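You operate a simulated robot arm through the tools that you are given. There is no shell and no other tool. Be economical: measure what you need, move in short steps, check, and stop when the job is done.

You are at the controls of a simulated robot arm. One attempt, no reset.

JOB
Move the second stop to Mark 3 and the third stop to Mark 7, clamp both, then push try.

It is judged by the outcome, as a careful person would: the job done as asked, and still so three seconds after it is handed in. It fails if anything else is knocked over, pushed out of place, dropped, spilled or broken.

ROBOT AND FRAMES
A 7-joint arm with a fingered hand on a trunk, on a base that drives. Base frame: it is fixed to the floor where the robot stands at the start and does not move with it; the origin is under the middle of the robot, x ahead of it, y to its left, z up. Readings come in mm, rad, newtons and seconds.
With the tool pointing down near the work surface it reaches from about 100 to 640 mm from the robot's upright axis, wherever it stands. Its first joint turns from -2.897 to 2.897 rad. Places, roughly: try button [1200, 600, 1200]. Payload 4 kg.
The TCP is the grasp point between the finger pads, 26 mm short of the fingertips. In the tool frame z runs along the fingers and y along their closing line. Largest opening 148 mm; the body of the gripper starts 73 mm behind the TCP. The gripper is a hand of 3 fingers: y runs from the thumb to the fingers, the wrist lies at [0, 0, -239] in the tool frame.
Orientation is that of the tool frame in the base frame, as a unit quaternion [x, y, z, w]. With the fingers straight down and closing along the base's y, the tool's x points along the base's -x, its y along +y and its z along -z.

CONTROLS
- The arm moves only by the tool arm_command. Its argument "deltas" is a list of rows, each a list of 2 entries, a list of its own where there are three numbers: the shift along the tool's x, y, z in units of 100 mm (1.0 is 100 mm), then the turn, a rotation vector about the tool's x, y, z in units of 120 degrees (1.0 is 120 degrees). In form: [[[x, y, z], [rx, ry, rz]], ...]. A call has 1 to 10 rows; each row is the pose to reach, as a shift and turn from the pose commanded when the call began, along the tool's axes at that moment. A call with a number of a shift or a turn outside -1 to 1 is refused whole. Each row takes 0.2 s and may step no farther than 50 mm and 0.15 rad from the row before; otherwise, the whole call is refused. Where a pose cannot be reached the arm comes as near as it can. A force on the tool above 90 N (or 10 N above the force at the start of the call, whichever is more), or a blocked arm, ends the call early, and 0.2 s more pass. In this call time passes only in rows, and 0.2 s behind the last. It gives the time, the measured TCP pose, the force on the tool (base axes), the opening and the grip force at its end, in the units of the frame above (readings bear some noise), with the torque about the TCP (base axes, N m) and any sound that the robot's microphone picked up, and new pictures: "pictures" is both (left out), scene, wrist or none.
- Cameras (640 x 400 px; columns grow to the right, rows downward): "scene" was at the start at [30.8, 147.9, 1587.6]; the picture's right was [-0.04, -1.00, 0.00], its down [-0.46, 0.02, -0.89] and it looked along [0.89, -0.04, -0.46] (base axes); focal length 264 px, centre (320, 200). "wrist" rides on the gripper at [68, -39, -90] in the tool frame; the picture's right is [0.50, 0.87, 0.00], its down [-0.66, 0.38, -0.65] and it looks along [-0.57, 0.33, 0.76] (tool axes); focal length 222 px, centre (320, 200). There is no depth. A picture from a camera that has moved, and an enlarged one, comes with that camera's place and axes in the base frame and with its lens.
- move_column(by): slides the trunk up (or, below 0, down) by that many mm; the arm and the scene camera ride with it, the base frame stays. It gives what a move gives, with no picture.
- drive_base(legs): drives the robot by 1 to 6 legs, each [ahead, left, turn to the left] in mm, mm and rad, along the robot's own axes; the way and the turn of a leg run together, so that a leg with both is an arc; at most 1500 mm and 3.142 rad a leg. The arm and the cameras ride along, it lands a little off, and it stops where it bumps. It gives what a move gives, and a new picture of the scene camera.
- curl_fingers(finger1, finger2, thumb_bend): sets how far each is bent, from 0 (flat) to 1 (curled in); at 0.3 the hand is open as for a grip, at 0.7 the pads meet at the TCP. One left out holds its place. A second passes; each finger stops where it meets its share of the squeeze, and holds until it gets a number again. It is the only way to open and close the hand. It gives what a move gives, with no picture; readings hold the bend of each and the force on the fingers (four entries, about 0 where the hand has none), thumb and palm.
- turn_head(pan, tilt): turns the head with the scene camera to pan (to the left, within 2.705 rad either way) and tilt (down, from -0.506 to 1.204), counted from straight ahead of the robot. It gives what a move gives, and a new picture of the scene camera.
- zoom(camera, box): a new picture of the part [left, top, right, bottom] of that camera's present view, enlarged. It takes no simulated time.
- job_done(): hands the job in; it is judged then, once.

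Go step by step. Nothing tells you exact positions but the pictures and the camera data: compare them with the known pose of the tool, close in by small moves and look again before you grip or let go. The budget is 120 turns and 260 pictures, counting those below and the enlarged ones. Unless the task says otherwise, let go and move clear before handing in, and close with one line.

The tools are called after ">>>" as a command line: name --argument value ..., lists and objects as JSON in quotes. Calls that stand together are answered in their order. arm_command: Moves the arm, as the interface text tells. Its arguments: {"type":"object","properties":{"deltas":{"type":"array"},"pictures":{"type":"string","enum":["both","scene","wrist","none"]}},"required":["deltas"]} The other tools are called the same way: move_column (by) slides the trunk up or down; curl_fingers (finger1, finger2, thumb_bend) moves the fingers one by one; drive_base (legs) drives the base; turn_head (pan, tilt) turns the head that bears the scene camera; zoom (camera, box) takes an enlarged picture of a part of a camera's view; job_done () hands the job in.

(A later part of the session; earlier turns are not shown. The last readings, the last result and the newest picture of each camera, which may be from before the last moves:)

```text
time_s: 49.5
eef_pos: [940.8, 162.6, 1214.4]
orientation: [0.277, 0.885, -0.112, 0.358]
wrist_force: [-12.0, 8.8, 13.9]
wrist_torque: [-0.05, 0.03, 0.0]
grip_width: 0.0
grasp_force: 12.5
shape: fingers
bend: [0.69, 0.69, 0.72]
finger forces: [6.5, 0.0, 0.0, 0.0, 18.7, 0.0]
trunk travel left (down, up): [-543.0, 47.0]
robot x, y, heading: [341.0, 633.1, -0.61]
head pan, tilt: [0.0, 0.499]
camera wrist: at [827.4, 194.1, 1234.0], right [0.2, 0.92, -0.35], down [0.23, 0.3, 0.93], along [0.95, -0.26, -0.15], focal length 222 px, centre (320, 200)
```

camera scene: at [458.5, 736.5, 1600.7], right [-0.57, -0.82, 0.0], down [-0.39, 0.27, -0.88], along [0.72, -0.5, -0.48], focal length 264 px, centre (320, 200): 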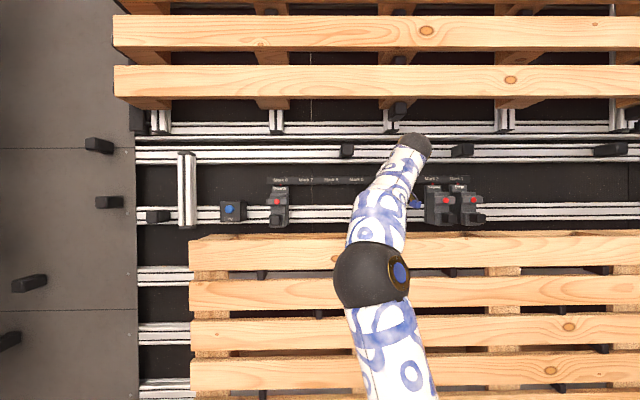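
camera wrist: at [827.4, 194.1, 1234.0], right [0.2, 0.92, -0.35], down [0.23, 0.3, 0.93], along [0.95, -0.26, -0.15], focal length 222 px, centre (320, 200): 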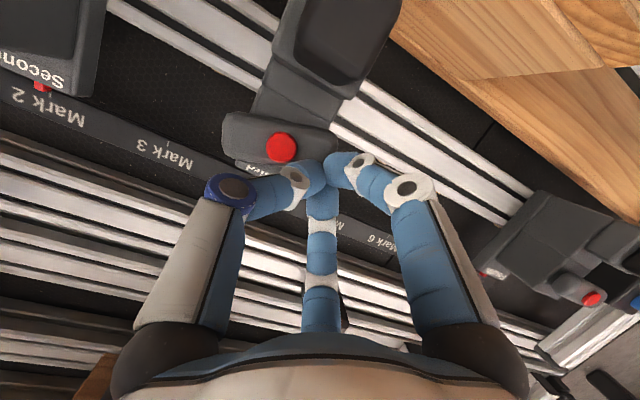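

I'm in contact at about 20 N and the wing may have turned a bit. I'll zoom in to check.

>>> zoom --camera "wrist" --box '[200, 60, 400, 220]'

>>> arm_command --deltas '[[[0.07, 0, 0.072], [0, 0, 0]], [[0.104, 0, 0.108], [0, 0, 0]]]' --pictures "wrist"

>>> zoom --camera "wrist" --box '[200, 60, 400, 220]'

```text
2.50 times, centred on (300, 140) of wrist
camera zoom: at [827.4, 194.1, 1234.0], right [0.2, 0.92, -0.35], down [0.23, 0.3, 0.93], along [0.95, -0.26, -0.15], focal length 555 px, centre (370, 350)
```

zoom: 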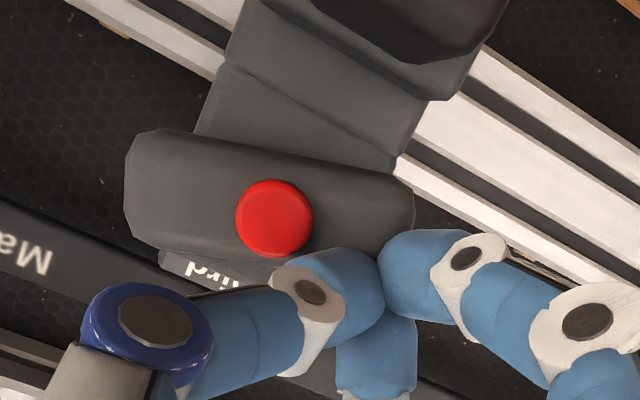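

```text
time_s: 50.1
eef_pos: [937.7, 163.5, 1203.0]
orientation: [0.277, 0.884, -0.113, 0.358]
wrist_force: [-30.0, 21.8, 19.5]
wrist_torque: [0.31, 0.41, 0.06]
grip_width: 0.3
grasp_force: 22.9
shape: fingers
bend: [0.72, 0.69, 0.73]
finger forces: [26.0, 0.0, 0.0, 0.0, 19.3, 0.0]
trunk travel left (down, up): [-543.0, 47.0]
robot x, y, heading: [346.3, 628.0, -0.605]
head pan, tilt: [0.0, 0.499]
camera wrist: at [823.2, 195.7, 1220.5], right [0.2, 0.92, -0.35], down [0.23, 0.3, 0.93], along [0.95, -0.26, -0.15], focal length 222 px, centre (320, 200)
```

wrist: 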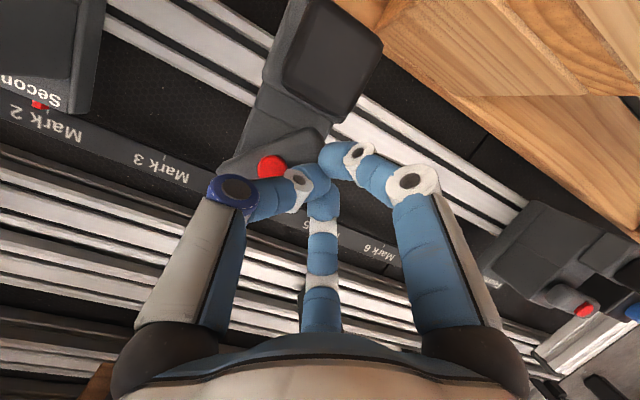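

```text
2.50 times, centred on (300, 140) of wrist
camera zoom: at [823.2, 195.7, 1220.5], right [0.2, 0.92, -0.35], down [0.23, 0.3, 0.93], along [0.95, -0.26, -0.15], focal length 555 px, centre (370, 350)
```

zoom: 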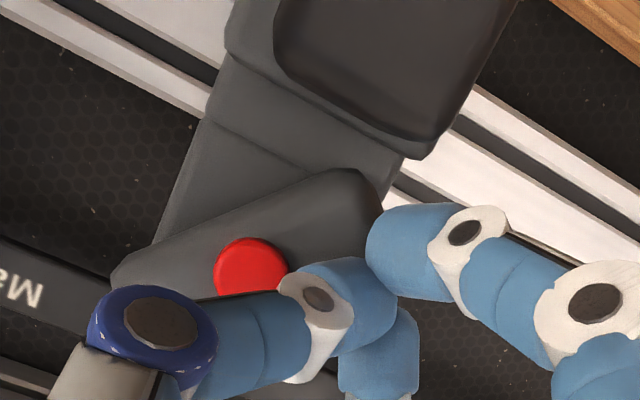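

The wing turns counter-clockwise as I press its left end down. I'll keep pushing down along the arc.

>>> arm_command --deltas '[[[0.07, -0.03, 0.04], [0, 0, 0]], [[0.133, -0.07, 0.08], [0, 0, 0]]]' --pictures "wrist"

>>> zoom --camera "wrist" --box '[200, 60, 400, 220]'

```text
time_s: 50.7
eef_pos: [931.4, 163.3, 1189.3]
orientation: [0.276, 0.884, -0.112, 0.36]
wrist_force: [-27.5, 25.0, 25.5]
wrist_torque: [0.33, 0.56, -0.29]
grip_width: 0.2
grasp_force: 29.9
shape: fingers
bend: [0.74, 0.68, 0.74]
finger forces: [44.6, 0.0, 0.1, 0.0, 14.7, 0.0]
trunk travel left (down, up): [-543.0, 47.0]
robot x, y, heading: [347.8, 625.6, -0.61]
head pan, tilt: [0.0, 0.499]
camera wrist: at [818.0, 193.8, 1206.6], right [0.2, 0.92, -0.35], down [0.23, 0.3, 0.93], along [0.95, -0.26, -0.15], focal length 222 px, centre (320, 200)
```

wrist: 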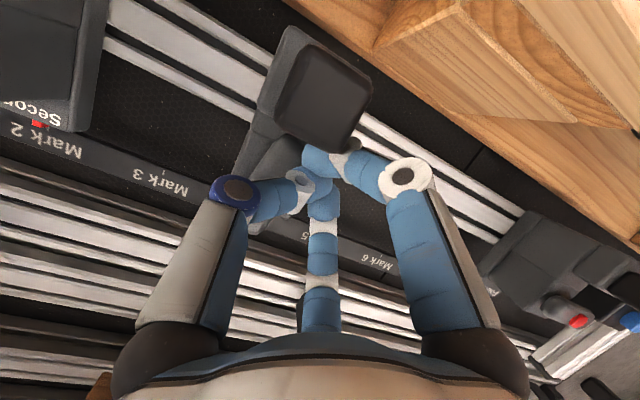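

```text
2.50 times, centred on (300, 140) of wrist
camera zoom: at [818.0, 193.8, 1206.6], right [0.2, 0.92, -0.35], down [0.23, 0.3, 0.93], along [0.95, -0.26, -0.15], focal length 555 px, centre (370, 350)
```

zoom: 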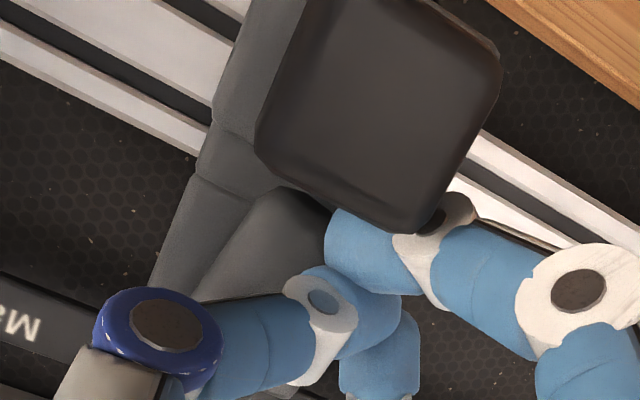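

The wing is now about 65° round. I'll withdraw and look at the state.

>>> arm_command --deltas '[[[-0.1, 0.1, -0.2], [0, 0, 0]], [[-0.3, 0.1, -0.5], [0, 0, 0]], [[-0.3, 0.0, -0.7], [0, 0, 0]]]' --pictures "wrist"

>>> zoom --camera "wrist" --box '[200, 30, 400, 190]'

```text
time_s: 51.5
eef_pos: [914.0, 171.0, 1254.3]
orientation: [0.276, 0.885, -0.111, 0.358]
wrist_force: [-0.6, -0.4, -0.7]
wrist_torque: [-0.02, 0.01, -0.01]
grip_width: 0.0
grasp_force: 0.0
shape: fingers
bend: [0.69, 0.69, 0.7]
finger forces: [0.0, 0.1, 0.0, 0.1, 0.0, 0.1]
trunk travel left (down, up): [-543.0, 47.0]
robot x, y, heading: [347.6, 629.8, -0.602]
head pan, tilt: [0.0, 0.499]
camera wrist: at [800.7, 203.4, 1273.3], right [0.2, 0.92, -0.35], down [0.23, 0.3, 0.93], along [0.95, -0.26, -0.15], focal length 222 px, centre (320, 200)
```

wrist: 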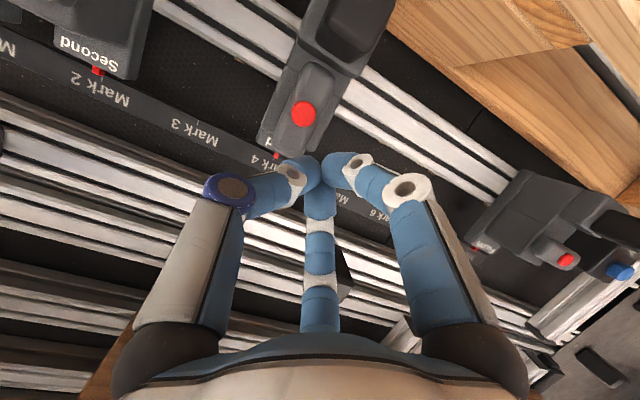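

```text
2.50 times, centred on (300, 110) of wrist
camera zoom: at [800.7, 203.4, 1273.3], right [0.2, 0.92, -0.35], down [0.23, 0.3, 0.93], along [0.95, -0.26, -0.15], focal length 555 px, centre (370, 425)
```

zoom: 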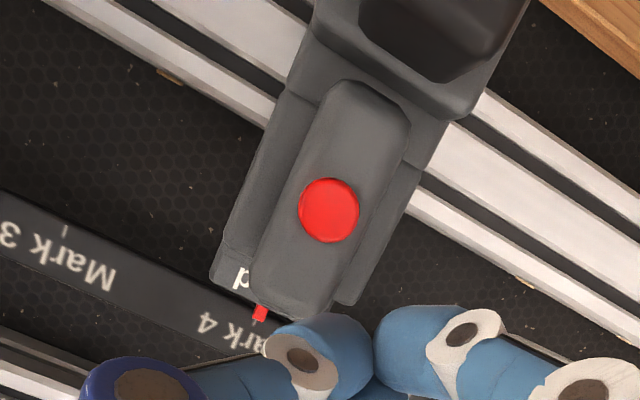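

The wing is now upright, a quarter turn, so the third stop should be released. I'll open to 0.5 and line up on the black handle again.

>>> arm_command --deltas '[[[0.25, -0.05, -0.15], [0, 0, 0]], [[0.5, -0.12, -0.27], [0, 0, 0]], [[0.74, -0.2, -0.27], [0, 0, 0]]]' --pictures "none"

>>> curl_fingers --finger1 0.5 --finger2 0.5 --thumb_bend 0.5

>>> arm_command --deltas '[[[0, 0, 0.2], [0, 0, 0]], [[0, 0, 0.4], [0, 0, 0]], [[0, 0, 0.55], [0, 0, 0]]]' --pictures "wrist"

```text
time_s: 52.3
eef_pos: [843.8, 195.3, 1220.1]
orientation: [0.276, 0.885, -0.111, 0.357]
wrist_force: [0.6, -1.3, -0.5]
wrist_torque: [-0.02, -0.01, 0.03]
grip_width: 0.0
grasp_force: 0.1
shape: fingers
bend: [0.69, 0.69, 0.7]
finger forces: [0.0, 0.0, 0.0, 0.1, 0.1, 0.1]
trunk travel left (down, up): [-543.0, 47.0]
robot x, y, heading: [346.1, 629.1, -0.606]
head pan, tilt: [0.0, 0.499]
```

```text
time_s: 53.3
eef_pos: [843.7, 196.8, 1221.6]
orientation: [0.278, 0.885, -0.112, 0.355]
wrist_force: [0.3, -0.6, 0.2]
wrist_torque: [-0.02, 0.0, 0.0]
grip_width: 61.6
grasp_force: 0.1
shape: fingers
bend: [0.5, 0.5, 0.5]
finger forces: [0.0, 0.1, 0.0, 0.0, 0.0, 0.0]
trunk travel left (down, up): [-543.0, 47.0]
robot x, y, heading: [346.1, 629.4, -0.604]
head pan, tilt: [0.0, 0.499]
```

```text
time_s: 54.1
eef_pos: [874.9, 174.4, 1181.6]
orientation: [0.278, 0.885, -0.112, 0.356]
wrist_force: [0.0, 0.9, -0.1]
wrist_torque: [0.01, 0.0, -0.01]
grip_width: 61.5
grasp_force: 0.1
shape: fingers
bend: [0.5, 0.5, 0.5]
finger forces: [0.0, 0.0, 0.0, 0.0, 0.1, 0.1]
trunk travel left (down, up): [-543.0, 47.0]
robot x, y, heading: [348.4, 628.5, -0.603]
head pan, tilt: [0.0, 0.499]
camera wrist: at [761.4, 206.0, 1200.8], right [0.2, 0.92, -0.35], down [0.23, 0.3, 0.93], along [0.95, -0.26, -0.15], focal length 222 px, centre (320, 200)
```

wrist: 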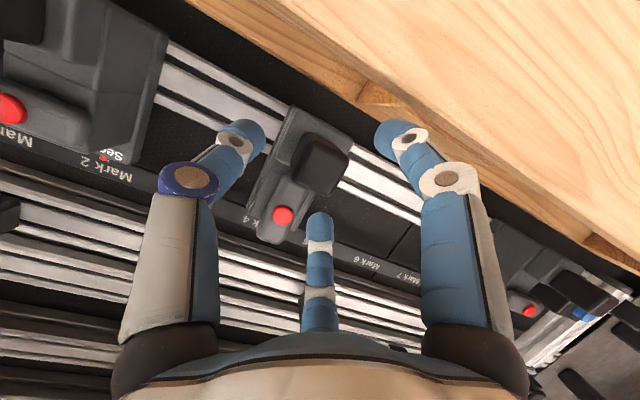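

Lined up. I'll advance 27 mm and close on the handle.

>>> arm_command --deltas '[[[0, 0, 0.14], [0, 0, 0]], [[0.0, 0, 0.27], [0, 0, 0]]]' --pictures "none"

>>> curl_fingers --finger1 0.63 --finger2 0.63 --thumb_bend 0.63

>>> arm_command --deltas '[[[0, 0.1, 0], [0, 0, 0]], [[0, 0.2, 0], [0, 0, 0]], [[0, 0.3, 0], [0, 0, 0]]]'

```text
time_s: 54.7
eef_pos: [890.3, 163.4, 1163.8]
orientation: [0.277, 0.885, -0.112, 0.357]
wrist_force: [0.3, 0.0, 0.6]
wrist_torque: [0.01, 0.01, -0.01]
grip_width: 61.7
grasp_force: 0.0
shape: fingers
bend: [0.5, 0.5, 0.5]
finger forces: [0.1, 0.1, 0.1, 0.0, 0.1, 0.0]
trunk travel left (down, up): [-543.0, 47.0]
robot x, y, heading: [345.3, 630.7, -0.611]
head pan, tilt: [0.0, 0.499]
```

```text
time_s: 55.7
eef_pos: [889.7, 163.3, 1163.5]
orientation: [0.277, 0.885, -0.112, 0.357]
wrist_force: [3.6, -0.5, 6.1]
wrist_torque: [-0.08, -0.24, 0.1]
grip_width: 23.3
grasp_force: 4.6
shape: fingers
bend: [0.62, 0.57, 0.62]
finger forces: [0.2, 7.5, 0.0, 0.0, 1.5, 0.1]
trunk travel left (down, up): [-543.0, 47.0]
robot x, y, heading: [346.3, 631.0, -0.61]
head pan, tilt: [0.0, 0.499]
```

```text
time_s: 56.5
eef_pos: [907.6, 191.2, 1163.3]
orientation: [0.277, 0.886, -0.111, 0.356]
wrist_force: [-1.6, 1.9, 2.2]
wrist_torque: [-0.11, 0.03, 0.02]
grip_width: 26.3
grasp_force: 4.4
shape: fingers
bend: [0.63, 0.61, 0.61]
finger forces: [0.5, 4.3, 0.1, 0.0, 4.4, 0.0]
trunk travel left (down, up): [-543.0, 47.0]
robot x, y, heading: [346.8, 627.8, -0.608]
head pan, tilt: [0.0, 0.499]
camera scene: at [457.7, 737.0, 1600.7], right [-0.57, -0.82, 0.0], down [-0.39, 0.27, -0.88], along [0.72, -0.5, -0.48], focal length 264 px, centre (320, 200)
camera wrist: at [794.0, 221.6, 1181.6], right [0.2, 0.92, -0.35], down [0.23, 0.3, 0.93], along [0.95, -0.26, -0.15], focal length 222 px, centre (320, 200)
```

scene: 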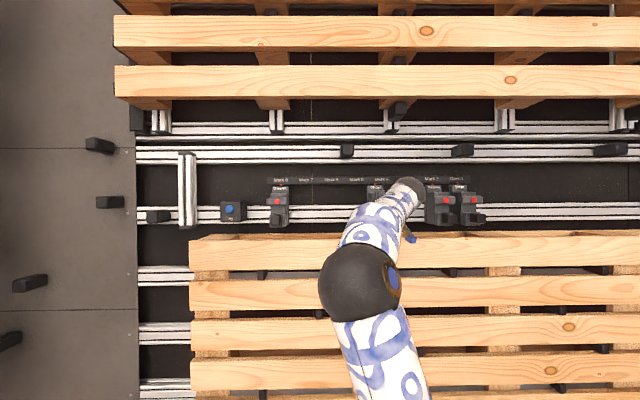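
wrist: 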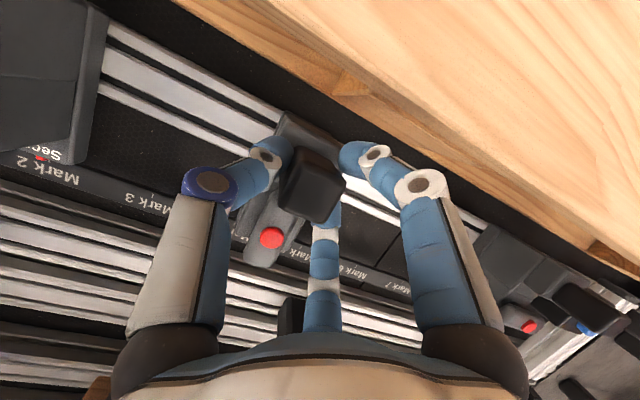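

It slides freely now (about 4 N). I'll carry on to the left.

>>> arm_command --deltas '[[[0, 0.2, 0], [0, 0, 0]], [[0, 0.4, 0], [0, 0, 0]], [[0, 0.6, 0], [0, 0, 0]], [[0, 0.8, 0], [0, 0, 0]], [[0, 1.0, 0], [0, 0, 0]]]' --pictures "none"

>>> arm_command --deltas '[[[0, 0.2, 0], [0, 0, 0]], [[0, 0.4, 0], [0, 0, 0]], [[0, 0.6, 0], [0, 0, 0]], [[0, 0.8, 0], [0, 0, 0]], [[0, 1.0, 0], [0, 0, 0]]]'

>>> zoom --camera "scene" --box '[250, 160, 370, 235]'

```text
time_s: 57.7
eef_pos: [965.1, 273.3, 1161.8]
orientation: [0.277, 0.886, -0.111, 0.356]
wrist_force: [-2.0, 3.5, 2.1]
wrist_torque: [-0.06, -0.01, 0.03]
grip_width: 25.8
grasp_force: 4.6
shape: fingers
bend: [0.63, 0.61, 0.61]
finger forces: [0.5, 4.9, 0.0, 0.0, 3.8, 0.0]
trunk travel left (down, up): [-543.0, 47.0]
robot x, y, heading: [346.3, 626.8, -0.606]
head pan, tilt: [0.0, 0.499]
```

```text
time_s: 58.9
eef_pos: [1021.2, 353.4, 1163.3]
orientation: [0.276, 0.886, -0.111, 0.356]
wrist_force: [-3.8, 1.7, -0.2]
wrist_torque: [0.02, 0.05, -0.01]
grip_width: 28.8
grasp_force: 4.9
shape: fingers
bend: [0.62, 0.62, 0.6]
finger forces: [1.3, 3.3, 0.0, 0.0, 5.1, 0.0]
trunk travel left (down, up): [-543.0, 47.0]
robot x, y, heading: [344.7, 629.5, -0.608]
head pan, tilt: [0.0, 0.499]
camera scene: at [457.8, 736.8, 1600.8], right [-0.57, -0.82, 0.0], down [-0.39, 0.27, -0.88], along [0.72, -0.5, -0.48], focal length 264 px, centre (320, 200)
camera wrist: at [907.4, 385.5, 1182.4], right [0.2, 0.92, -0.35], down [0.23, 0.3, 0.93], along [0.95, -0.26, -0.15], focal length 222 px, centre (320, 200)
```

scene: 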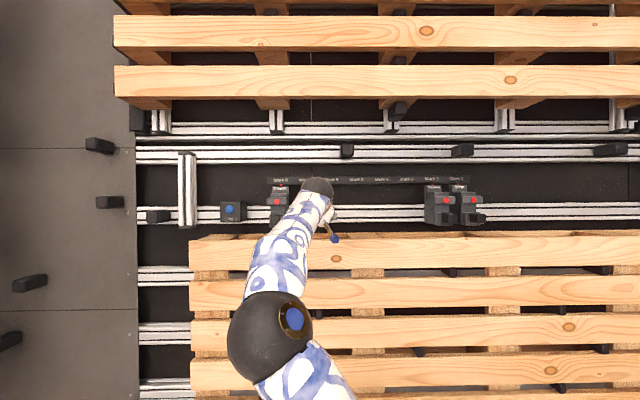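
wrist: 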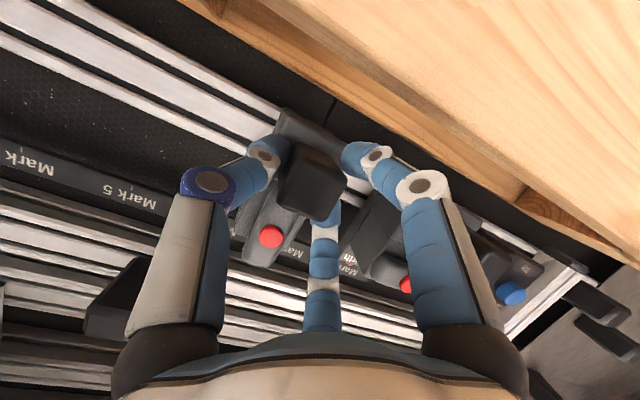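

```text
5.33 times, centred on (310, 198) of scene
camera zoom: at [457.8, 736.8, 1600.8], right [-0.57, -0.82, 0.0], down [-0.39, 0.27, -0.88], along [0.72, -0.5, -0.48], focal length 1408 px, centre (373, 213)
```

zoom: 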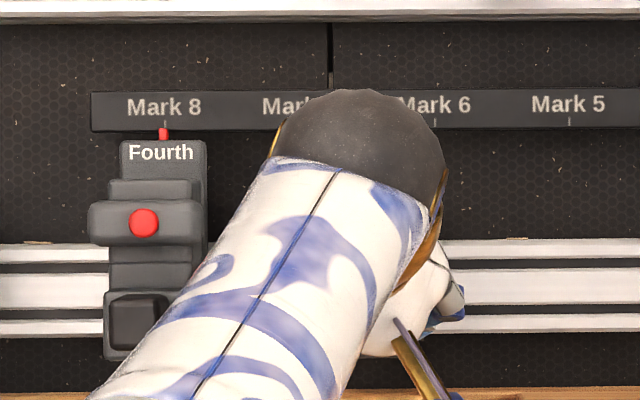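

By wrist-camera geometry the stop has moved about 225 mm of the ~270 mm needed. I'll go 44 mm further, then look for the pointer.

>>> arm_command --deltas '[[[0, 0.15, 0], [0, 0, 0]], [[0, 0.3, 0], [0, 0, 0]], [[0, 0.44, 0], [0, 0, 0]]]' --pictures "wrist"

>>> turn_head --pan 0.5 --tilt 0.45

```text
time_s: 59.7
eef_pos: [1046.1, 390.9, 1163.0]
orientation: [0.277, 0.885, -0.111, 0.357]
wrist_force: [-2.5, 2.9, -0.3]
wrist_torque: [-0.02, 0.0, 0.08]
grip_width: 27.2
grasp_force: 5.0
shape: fingers
bend: [0.62, 0.62, 0.61]
finger forces: [1.3, 4.3, 0.0, 0.0, 4.2, 0.0]
trunk travel left (down, up): [-543.0, 47.0]
robot x, y, heading: [350.7, 633.6, -0.612]
head pan, tilt: [0.0, 0.499]
camera wrist: at [932.2, 421.8, 1181.8], right [0.2, 0.92, -0.35], down [0.23, 0.3, 0.93], along [0.95, -0.26, -0.15], focal length 222 px, centre (320, 200)
```

wrist: 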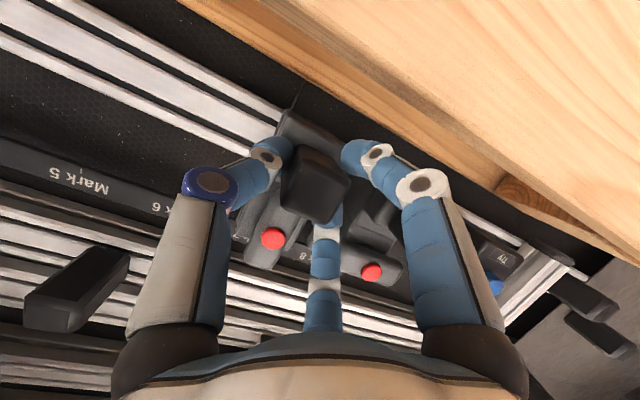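

```text
time_s: 60.7
eef_pos: [1045.3, 390.3, 1163.9]
orientation: [0.277, 0.885, -0.111, 0.357]
wrist_force: [-3.1, 3.4, 0.4]
wrist_torque: [0.0, 0.05, 0.04]
grip_width: 27.6
grasp_force: 5.3
shape: fingers
bend: [0.62, 0.62, 0.61]
finger forces: [1.2, 4.5, 0.0, 0.0, 4.1, 0.0]
trunk travel left (down, up): [-543.0, 47.0]
robot x, y, heading: [343.4, 630.0, -0.61]
head pan, tilt: [0.499, 0.45]
camera scene: at [474.5, 779.1, 1605.2], right [-0.11, -0.99, 0.0], down [-0.43, 0.05, -0.9], along [0.9, -0.1, -0.44], focal length 264 px, centre (320, 200)
```

scene: 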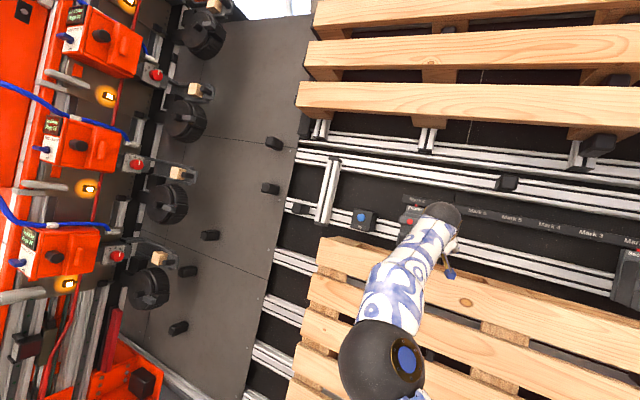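

The pointer isn't visible from here, so I'll release gently and pull back up to view it with the wrist camera.

>>> curl_fingers --finger1 0.5 --finger2 0.5 --thumb_bend 0.5

>>> arm_command --deltas '[[[0, 0, -0.25], [0, 0, 0]], [[0, 0, -0.5], [0, 0, 0]], [[0, 0, -0.8], [0, 0, 0]], [[-0.3, 0, -0.9], [0, 0, 0]], [[-0.74, 0.1, -0.6], [0, 0, 0]]]' --pictures "wrist"

>>> zoom --camera "wrist" --box '[200, 30, 400, 190]'

>>> turn_head --pan 0.0 --tilt 0.5

```text
time_s: 61.7
eef_pos: [1045.8, 389.9, 1161.7]
orientation: [0.277, 0.885, -0.111, 0.357]
wrist_force: [0.9, -0.1, 0.3]
wrist_torque: [0.03, 0.02, 0.02]
grip_width: 61.6
grasp_force: 0.1
shape: fingers
bend: [0.5, 0.5, 0.5]
finger forces: [0.1, 0.0, 0.0, 0.1, 0.0, 0.0]
trunk travel left (down, up): [-543.0, 47.0]
robot x, y, heading: [346.3, 631.9, -0.606]
head pan, tilt: [0.499, 0.45]
```

```text
refused: row 5 steps farther than a row can; nothing moved
```

```text
2.50 times, centred on (300, 110) of wrist
camera zoom: at [932.5, 421.0, 1181.5], right [0.2, 0.92, -0.35], down [0.23, 0.3, 0.93], along [0.95, -0.26, -0.15], focal length 555 px, centre (370, 425)
```

zoom: 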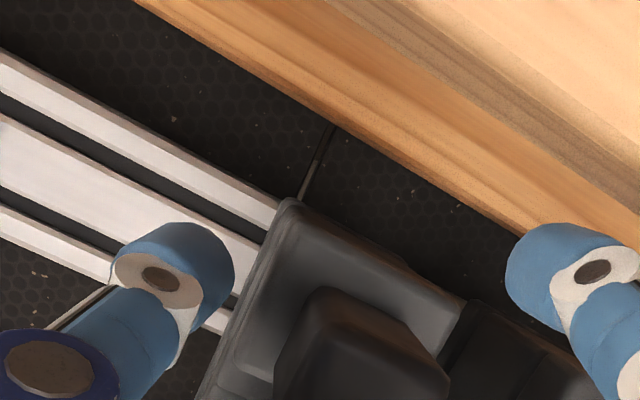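

```text
time_s: 62.6
eef_pos: [1046.0, 389.0, 1161.4]
orientation: [0.278, 0.885, -0.112, 0.357]
wrist_force: [0.0, 0.0, 0.8]
wrist_torque: [-0.01, 0.0, 0.03]
grip_width: 61.7
grasp_force: 0.0
shape: fingers
bend: [0.5, 0.5, 0.5]
finger forces: [0.0, 0.0, 0.1, 0.0, 0.1, 0.0]
trunk travel left (down, up): [-543.0, 47.0]
robot x, y, heading: [345.0, 628.5, -0.604]
head pan, tilt: [0.0, 0.499]
camera scene: at [458.4, 736.6, 1600.7], right [-0.57, -0.82, 0.0], down [-0.39, 0.27, -0.88], along [0.72, -0.5, -0.48], focal length 264 px, centre (320, 200)
```

scene: 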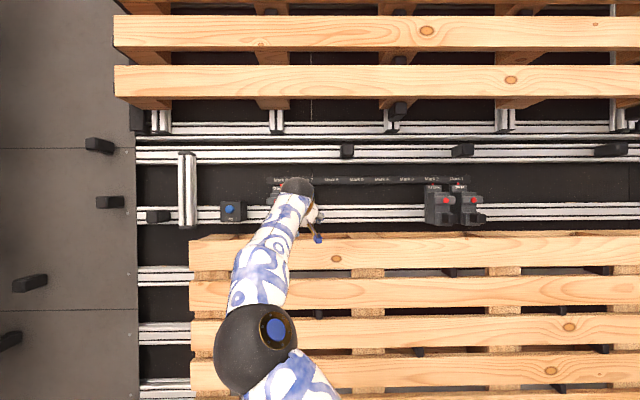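

I'll withdraw along the axis, close the fingers, and rise to the viewing position.

>>> arm_command --deltas '[[[0, 0, -0.25], [0, 0, 0]], [[0, 0, -0.5], [0, 0, 0]], [[0, 0, -0.85], [0, 0, 0]]]' --pictures "none"

>>> curl_fingers --finger1 0.7 --finger2 0.7 --thumb_bend 0.7

>>> arm_command --deltas '[[[-0.25, 0, 0.0], [0, 0, 0]], [[-0.5, 0, 0.1], [0, 0, 0]], [[-0.74, 0.0, 0.2], [0, 0, 0]]]' --pictures "wrist"

>>> zoom --camera "wrist" --box '[200, 30, 400, 190]'

```text
time_s: 63.4
eef_pos: [997.3, 425.6, 1225.3]
orientation: [0.278, 0.885, -0.111, 0.356]
wrist_force: [-0.4, 0.2, -0.3]
wrist_torque: [-0.01, -0.01, 0.03]
grip_width: 61.6
grasp_force: 0.1
shape: fingers
bend: [0.5, 0.5, 0.5]
finger forces: [0.0, 0.0, 0.0, 0.0, 0.0, 0.1]
trunk travel left (down, up): [-543.0, 47.0]
robot x, y, heading: [346.8, 629.7, -0.605]
head pan, tilt: [0.0, 0.499]
```

```text
time_s: 64.4
eef_pos: [997.0, 426.1, 1225.5]
orientation: [0.278, 0.885, -0.112, 0.356]
wrist_force: [0.2, 0.0, 0.7]
wrist_torque: [-0.03, 0.01, 0.01]
grip_width: 0.3
grasp_force: 0.1
shape: fingers
bend: [0.69, 0.69, 0.7]
finger forces: [0.0, 0.0, 0.0, 0.1, 0.1, 0.0]
trunk travel left (down, up): [-543.0, 47.0]
robot x, y, heading: [348.6, 630.8, -0.605]
head pan, tilt: [0.0, 0.499]
```

```text
time_s: 65.2
eef_pos: [1053.5, 386.7, 1262.0]
orientation: [0.277, 0.886, -0.111, 0.356]
wrist_force: [0.0, 1.1, -0.2]
wrist_torque: [0.02, -0.03, -0.02]
grip_width: 0.2
grasp_force: 0.1
shape: fingers
bend: [0.69, 0.69, 0.7]
finger forces: [0.0, 0.0, 0.1, 0.0, 0.0, 0.1]
trunk travel left (down, up): [-543.0, 47.0]
robot x, y, heading: [344.3, 632.0, -0.612]
head pan, tilt: [0.0, 0.499]
camera wrist: at [939.7, 417.8, 1280.3], right [0.2, 0.92, -0.35], down [0.23, 0.3, 0.93], along [0.95, -0.26, -0.15], focal length 222 px, centre (320, 200)
```

wrist: 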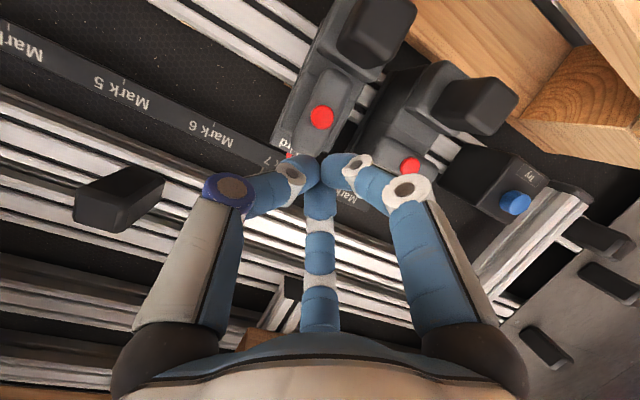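

```text
2.50 times, centred on (300, 110) of wrist
camera zoom: at [939.7, 417.8, 1280.3], right [0.2, 0.92, -0.35], down [0.23, 0.3, 0.93], along [0.95, -0.26, -0.15], focal length 555 px, centre (370, 425)
```

zoom: 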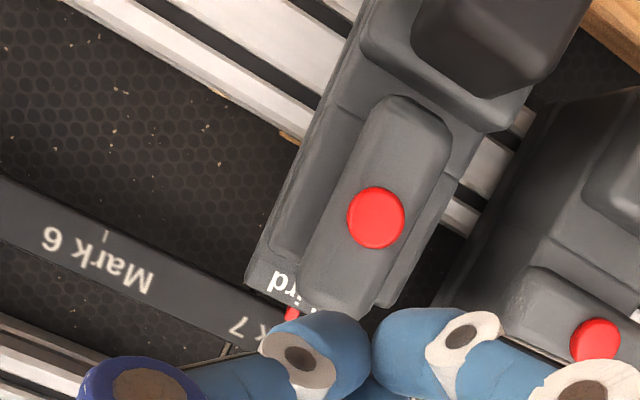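

The pointer appears very near Mark 7. I'll shift the hand up and right a bit for an unobstructed look.

>>> arm_command --deltas '[[[-0.2, -0.2, -0.2], [0, 0, 0]], [[-0.2, -0.4, -0.3], [0, 0, 0]], [[-0.3, -0.7, -0.3], [0, 0, 0]]]' --pictures "both"

>>> zoom --camera "scene" --box '[260, 165, 340, 225]'

>>> zoom --camera "wrist" --box '[280, 60, 440, 190]'

```text
time_s: 66.0
eef_pos: [1012.8, 326.9, 1303.5]
orientation: [0.277, 0.885, -0.111, 0.356]
wrist_force: [-0.6, -0.5, 1.0]
wrist_torque: [0.02, 0.01, -0.01]
grip_width: 0.4
grasp_force: 0.0
shape: fingers
bend: [0.69, 0.69, 0.7]
finger forces: [0.1, 0.0, 0.0, 0.0, 0.0, 0.0]
trunk travel left (down, up): [-543.0, 47.0]
robot x, y, heading: [349.8, 628.4, -0.614]
head pan, tilt: [0.0, 0.499]
camera scene: at [458.3, 736.2, 1600.7], right [-0.57, -0.82, 0.0], down [-0.39, 0.27, -0.88], along [0.72, -0.5, -0.48], focal length 264 px, centre (320, 200)
camera wrist: at [899.1, 357.7, 1322.2], right [0.2, 0.92, -0.35], down [0.23, 0.3, 0.93], along [0.95, -0.26, -0.15], focal length 222 px, centre (320, 200)
```

scene: 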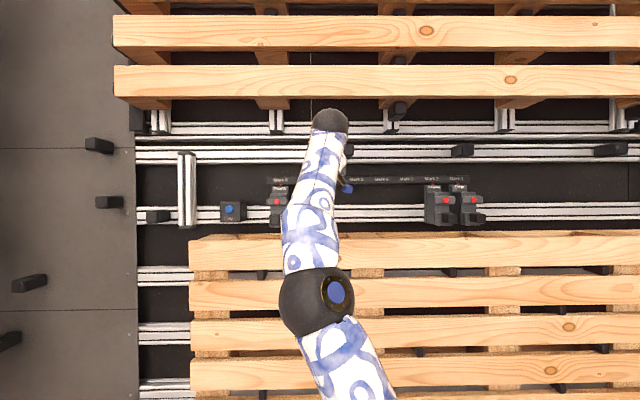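
wrist: 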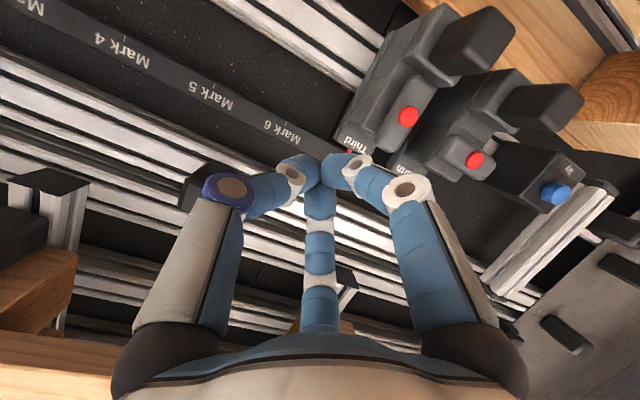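

```text
6.67 times, centred on (300, 195) of scene
camera zoom: at [458.3, 736.2, 1600.7], right [-0.57, -0.82, 0.0], down [-0.39, 0.27, -0.88], along [0.72, -0.5, -0.48], focal length 1760 px, centre (453, 233)
```

zoom: 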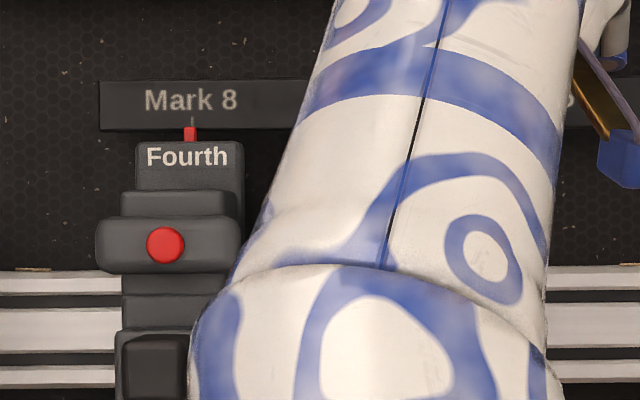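

```text
3.08 times, centred on (360, 125) of wrist
camera zoom: at [899.1, 357.7, 1322.2], right [0.2, 0.92, -0.35], down [0.23, 0.3, 0.93], along [0.95, -0.26, -0.15], focal length 684 px, centre (197, 431)
```

zoom: 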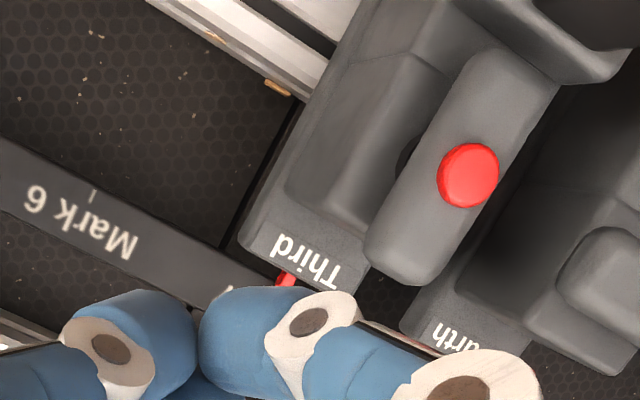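

The arm still blocks the head's view. I'll move the hand another 100 mm right.

>>> arm_command --deltas '[[[0, -0.4, 0], [0, 0, 0]], [[0, -0.7, 0], [0, 0, 0]], [[0, -1.0, 0], [0, 0, 0]]]' --pictures "both"

>>> zoom --camera "scene" --box '[260, 165, 340, 225]'

>>> zoom --camera "wrist" --box '[350, 60, 510, 190]'

```text
time_s: 66.8
eef_pos: [954.9, 245.5, 1303.7]
orientation: [0.278, 0.885, -0.111, 0.356]
wrist_force: [0.2, -0.8, 0.4]
wrist_torque: [-0.02, 0.02, -0.02]
grip_width: 0.3
grasp_force: 0.1
shape: fingers
bend: [0.69, 0.69, 0.7]
finger forces: [0.0, 0.0, 0.0, 0.1, 0.1, 0.1]
trunk travel left (down, up): [-543.0, 47.0]
robot x, y, heading: [346.5, 628.9, -0.607]
head pan, tilt: [0.0, 0.499]
camera scene: at [458.2, 736.3, 1600.8], right [-0.57, -0.82, 0.0], down [-0.39, 0.27, -0.88], along [0.72, -0.5, -0.48], focal length 264 px, centre (320, 200)
camera wrist: at [841.6, 277.7, 1322.6], right [0.2, 0.92, -0.35], down [0.23, 0.3, 0.93], along [0.95, -0.26, -0.15], focal length 222 px, centre (320, 200)
```

scene: 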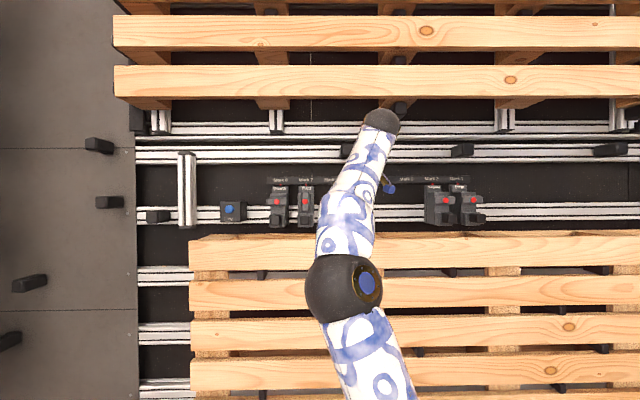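
wrist: 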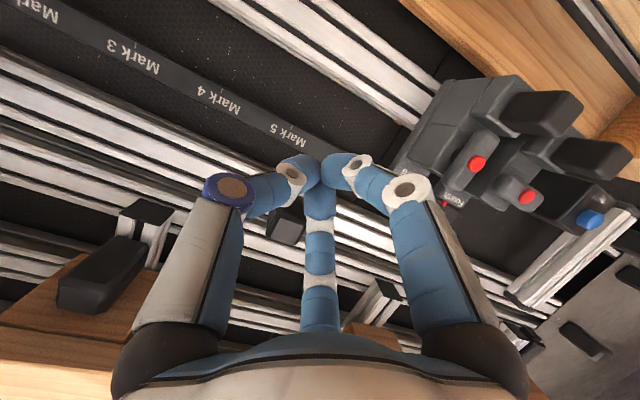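

```text
6.67 times, centred on (300, 195) of scene
camera zoom: at [458.2, 736.3, 1600.8], right [-0.57, -0.82, 0.0], down [-0.39, 0.27, -0.88], along [0.72, -0.5, -0.48], focal length 1760 px, centre (453, 233)
```

zoom: 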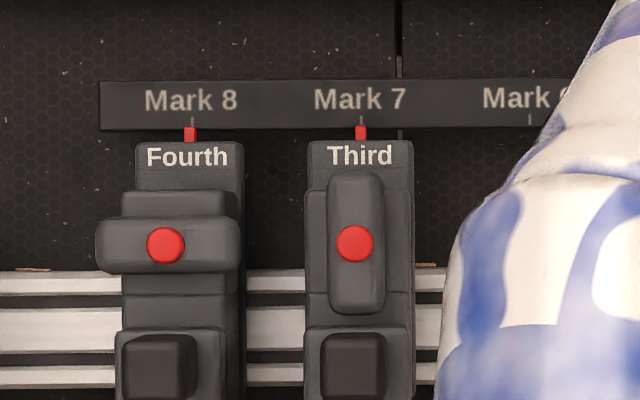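

```text
3.08 times, centred on (430, 125) of wrist
camera zoom: at [841.6, 277.7, 1322.6], right [0.2, 0.92, -0.35], down [0.23, 0.3, 0.93], along [0.95, -0.26, -0.15], focal length 684 px, centre (-18, 431)
```

zoom: 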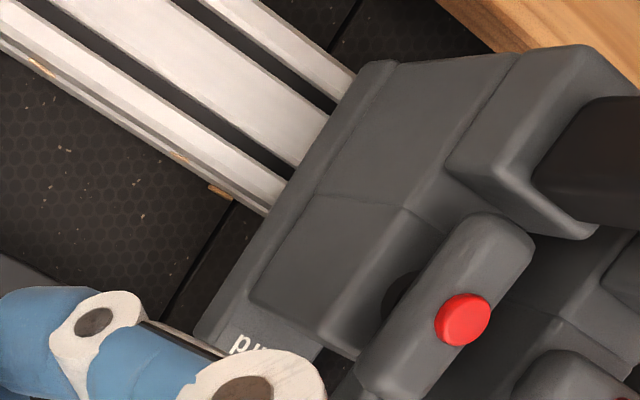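

The pointer looks exactly on the Mark 7 tick. I'll confirm at higher zoom.

>>> zoom --camera "scene" --box '[292, 172, 318, 190]'

```text
16.00 times, centred on (305, 181) of scene
camera zoom: at [458.2, 736.3, 1600.8], right [-0.57, -0.82, 0.0], down [-0.39, 0.27, -0.88], along [0.72, -0.5, -0.48], focal length 4224 px, centre (560, 504)
```

zoom: 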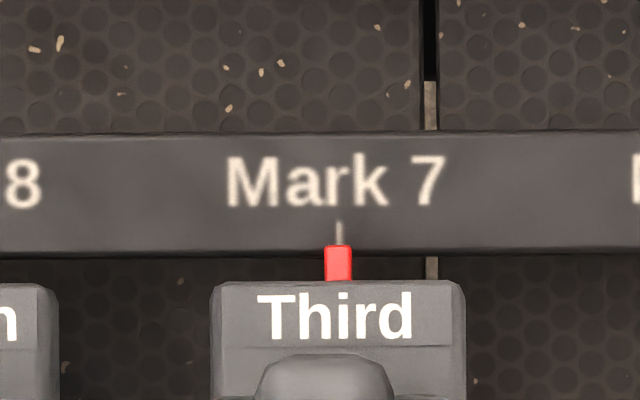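

The third stop's pointer is dead on Mark 7. To clamp it I must turn the wing clockwise: top end toward the right for the first part, then press down on its right end. I'll move to the left of the wing's top.

>>> arm_command --deltas '[[[0, 0.4, 0], [0, 0, 0]], [[0, 0.8, 0], [0, 0, 0]], [[0, 1.0, 0], [0, 0, 0]]]' --pictures "none"

>>> arm_command --deltas '[[[0, 0.4, 0], [0, 0, 0]], [[0, 0.8, 0], [0, 0, 0]], [[0, 1.0, 0], [0, 0, 0]], [[0.12, 1.0, 0.3], [0, 0, 0]], [[0.2, 1.0, 0.55], [0, 0, 0]]]' --pictures "wrist"

>>> zoom --camera "wrist" --box '[200, 40, 400, 200]'

```text
time_s: 67.6
eef_pos: [1011.8, 328.1, 1303.9]
orientation: [0.278, 0.885, -0.112, 0.355]
wrist_force: [-0.3, -0.4, 0.0]
wrist_torque: [-0.01, 0.03, -0.01]
grip_width: 0.2
grasp_force: 0.1
shape: fingers
bend: [0.69, 0.69, 0.7]
finger forces: [0.1, 0.0, 0.0, 0.1, 0.1, 0.1]
trunk travel left (down, up): [-543.0, 47.0]
robot x, y, heading: [343.4, 631.2, -0.608]
head pan, tilt: [0.0, 0.499]
```

```text
time_s: 68.8
eef_pos: [1090.0, 395.9, 1249.6]
orientation: [0.277, 0.885, -0.111, 0.356]
wrist_force: [0.4, 0.0, -1.3]
wrist_torque: [-0.02, 0.0, 0.01]
grip_width: 0.2
grasp_force: 0.1
shape: fingers
bend: [0.69, 0.69, 0.7]
finger forces: [0.0, 0.1, 0.0, 0.0, 0.0, 0.0]
trunk travel left (down, up): [-543.0, 47.0]
robot x, y, heading: [347.7, 630.7, -0.607]
head pan, tilt: [0.0, 0.499]
camera wrist: at [977.3, 427.5, 1269.0], right [0.2, 0.92, -0.35], down [0.23, 0.3, 0.93], along [0.95, -0.26, -0.15], focal length 222 px, centre (320, 200)
```

wrist: 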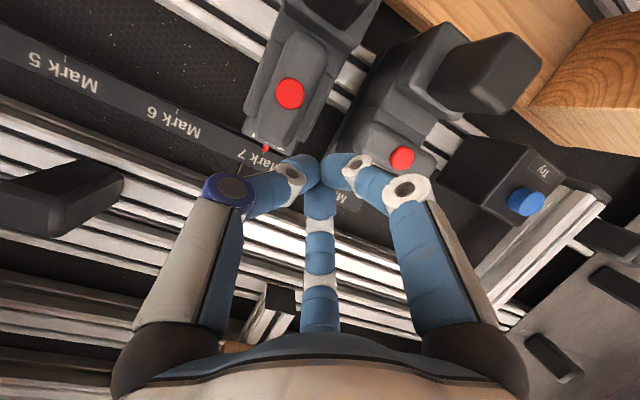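

```text
2.50 times, centred on (300, 120) of wrist
camera zoom: at [977.3, 427.5, 1269.0], right [0.2, 0.92, -0.35], down [0.23, 0.3, 0.93], along [0.95, -0.26, -0.15], focal length 555 px, centre (370, 400)
```

zoom: 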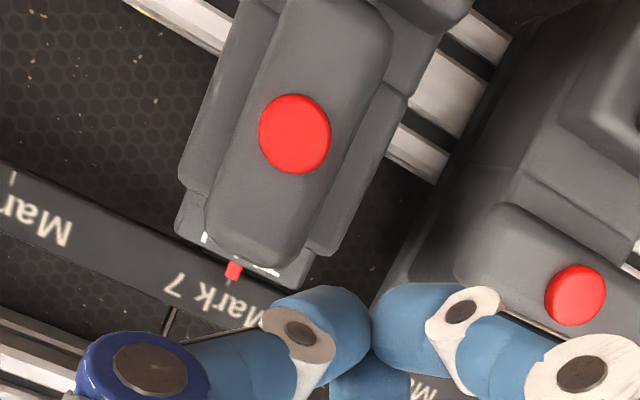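

The fingertips are in the gap left of the upright wing. I'll lower 15 mm and then push its top to the right in small steps.

>>> arm_command --deltas '[[[0.03, 0.03, 0.08], [0, 0, 0]], [[0.06, 0.03, 0.15], [0, 0, 0]], [[0.06, -0.07, 0.15], [0, 0, 0]]]' --pictures "none"

>>> arm_command --deltas '[[[0, -0.06, 0], [0, 0, 0]], [[0, -0.12, 0], [0, 0, 0]]]' --pictures "wrist"

>>> zoom --camera "wrist" --box '[200, 40, 400, 200]'

```text
time_s: 69.6
eef_pos: [1090.3, 386.4, 1233.9]
orientation: [0.277, 0.886, -0.112, 0.356]
wrist_force: [0.4, 0.5, 0.3]
wrist_torque: [0.0, -0.03, -0.01]
grip_width: 0.2
grasp_force: 0.1
shape: fingers
bend: [0.69, 0.69, 0.7]
finger forces: [0.1, 0.0, 0.0, 0.1, 0.0, 0.0]
trunk travel left (down, up): [-543.0, 47.0]
robot x, y, heading: [350.1, 630.8, -0.609]
head pan, tilt: [0.0, 0.499]
```

```text
time_s: 70.2
eef_pos: [1084.5, 377.6, 1235.8]
orientation: [0.277, 0.885, -0.111, 0.357]
wrist_force: [-0.2, 0.1, 0.5]
wrist_torque: [-0.01, 0.02, 0.02]
grip_width: 0.2
grasp_force: 0.0
shape: fingers
bend: [0.69, 0.69, 0.7]
finger forces: [0.0, 0.0, 0.1, 0.0, 0.0, 0.0]
trunk travel left (down, up): [-543.0, 47.0]
robot x, y, heading: [346.3, 627.4, -0.606]
head pan, tilt: [0.0, 0.499]
camera wrist: at [971.2, 408.2, 1253.9], right [0.2, 0.92, -0.35], down [0.23, 0.3, 0.93], along [0.95, -0.26, -0.15], focal length 222 px, centre (320, 200)
```

wrist: 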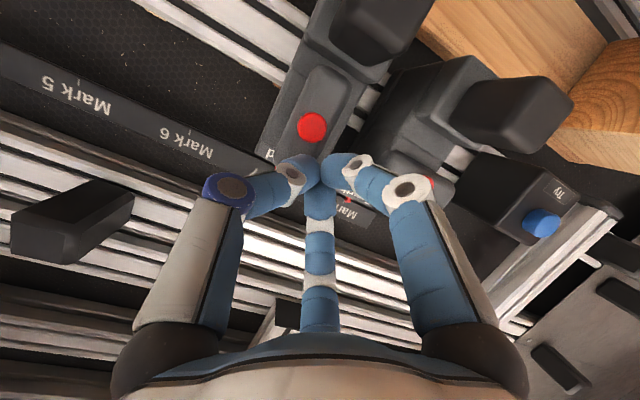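

```text
2.50 times, centred on (300, 120) of wrist
camera zoom: at [971.2, 408.2, 1253.9], right [0.2, 0.92, -0.35], down [0.23, 0.3, 0.93], along [0.95, -0.26, -0.15], focal length 555 px, centre (370, 400)
```

zoom: 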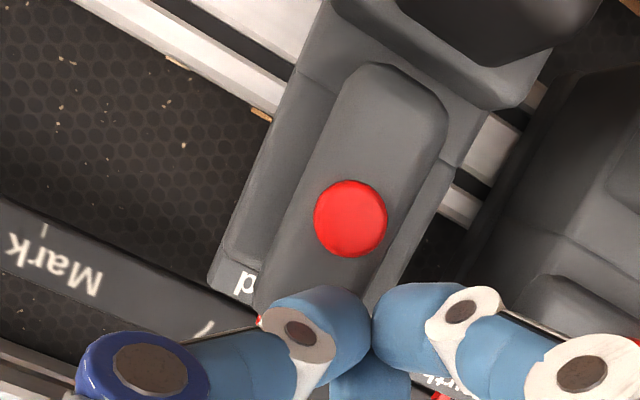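

No contact yet, as the tips are in front of the wing. I'll step left, go 14 mm deeper, then push right again.

>>> arm_command --deltas '[[[0, 0.2, 0], [0, 0, 0]], [[-0.1, 0.2, 0.1], [0, 0, 0]], [[-0.1, 0.05, 0.1], [0, 0, 0]], [[-0.1, -0.03, 0.1], [0, 0, 0]]]' --pictures "none"

>>> arm_command --deltas '[[[0, -0.05, 0], [0, 0, 0]], [[0, -0.1, 0], [0, 0, 0]]]' --pictures "wrist"

>>> zoom --camera "wrist" --box '[200, 40, 400, 200]'

```text
time_s: 71.2
eef_pos: [1093.8, 367.9, 1236.6]
orientation: [0.277, 0.885, -0.111, 0.358]
wrist_force: [-1.6, 3.3, 5.0]
wrist_torque: [-0.04, -0.04, 0.03]
grip_width: 0.0
grasp_force: 4.3
shape: fingers
bend: [0.69, 0.69, 0.71]
finger forces: [0.0, 0.0, 0.0, 0.1, 9.5, 0.1]
trunk travel left (down, up): [-543.0, 47.0]
robot x, y, heading: [347.2, 633.3, -0.61]
head pan, tilt: [0.0, 0.499]
```

```text
time_s: 71.8
eef_pos: [1088.5, 356.9, 1233.6]
orientation: [0.279, 0.885, -0.113, 0.355]
wrist_force: [-0.2, -0.4, 0.3]
wrist_torque: [0.02, 0.0, 0.01]
grip_width: 0.0
grasp_force: 0.0
shape: fingers
bend: [0.69, 0.69, 0.7]
finger forces: [0.1, 0.1, 0.0, 0.0, 0.0, 0.1]
trunk travel left (down, up): [-543.0, 47.0]
robot x, y, heading: [349.3, 630.1, -0.607]
head pan, tilt: [0.0, 0.499]
camera wrist: at [975.5, 387.7, 1252.7], right [0.2, 0.92, -0.35], down [0.23, 0.3, 0.93], along [0.95, -0.27, -0.16], focal length 222 px, centre (320, 200)
```

wrist: 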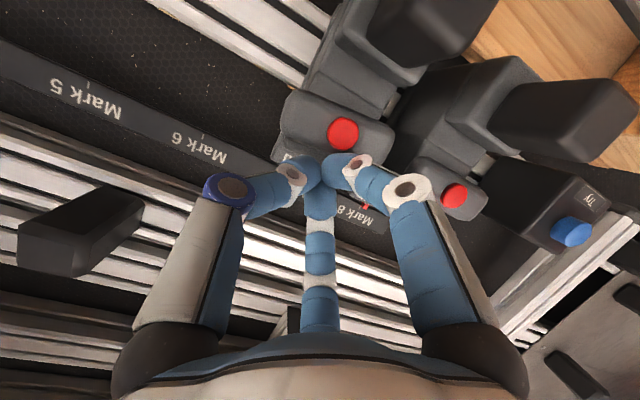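

```text
2.50 times, centred on (300, 120) of wrist
camera zoom: at [975.5, 387.7, 1252.7], right [0.2, 0.92, -0.35], down [0.23, 0.3, 0.93], along [0.95, -0.27, -0.16], focal length 555 px, centre (370, 400)
```

zoom: 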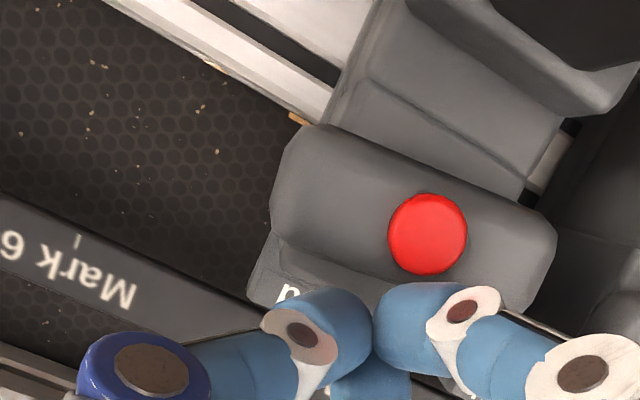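

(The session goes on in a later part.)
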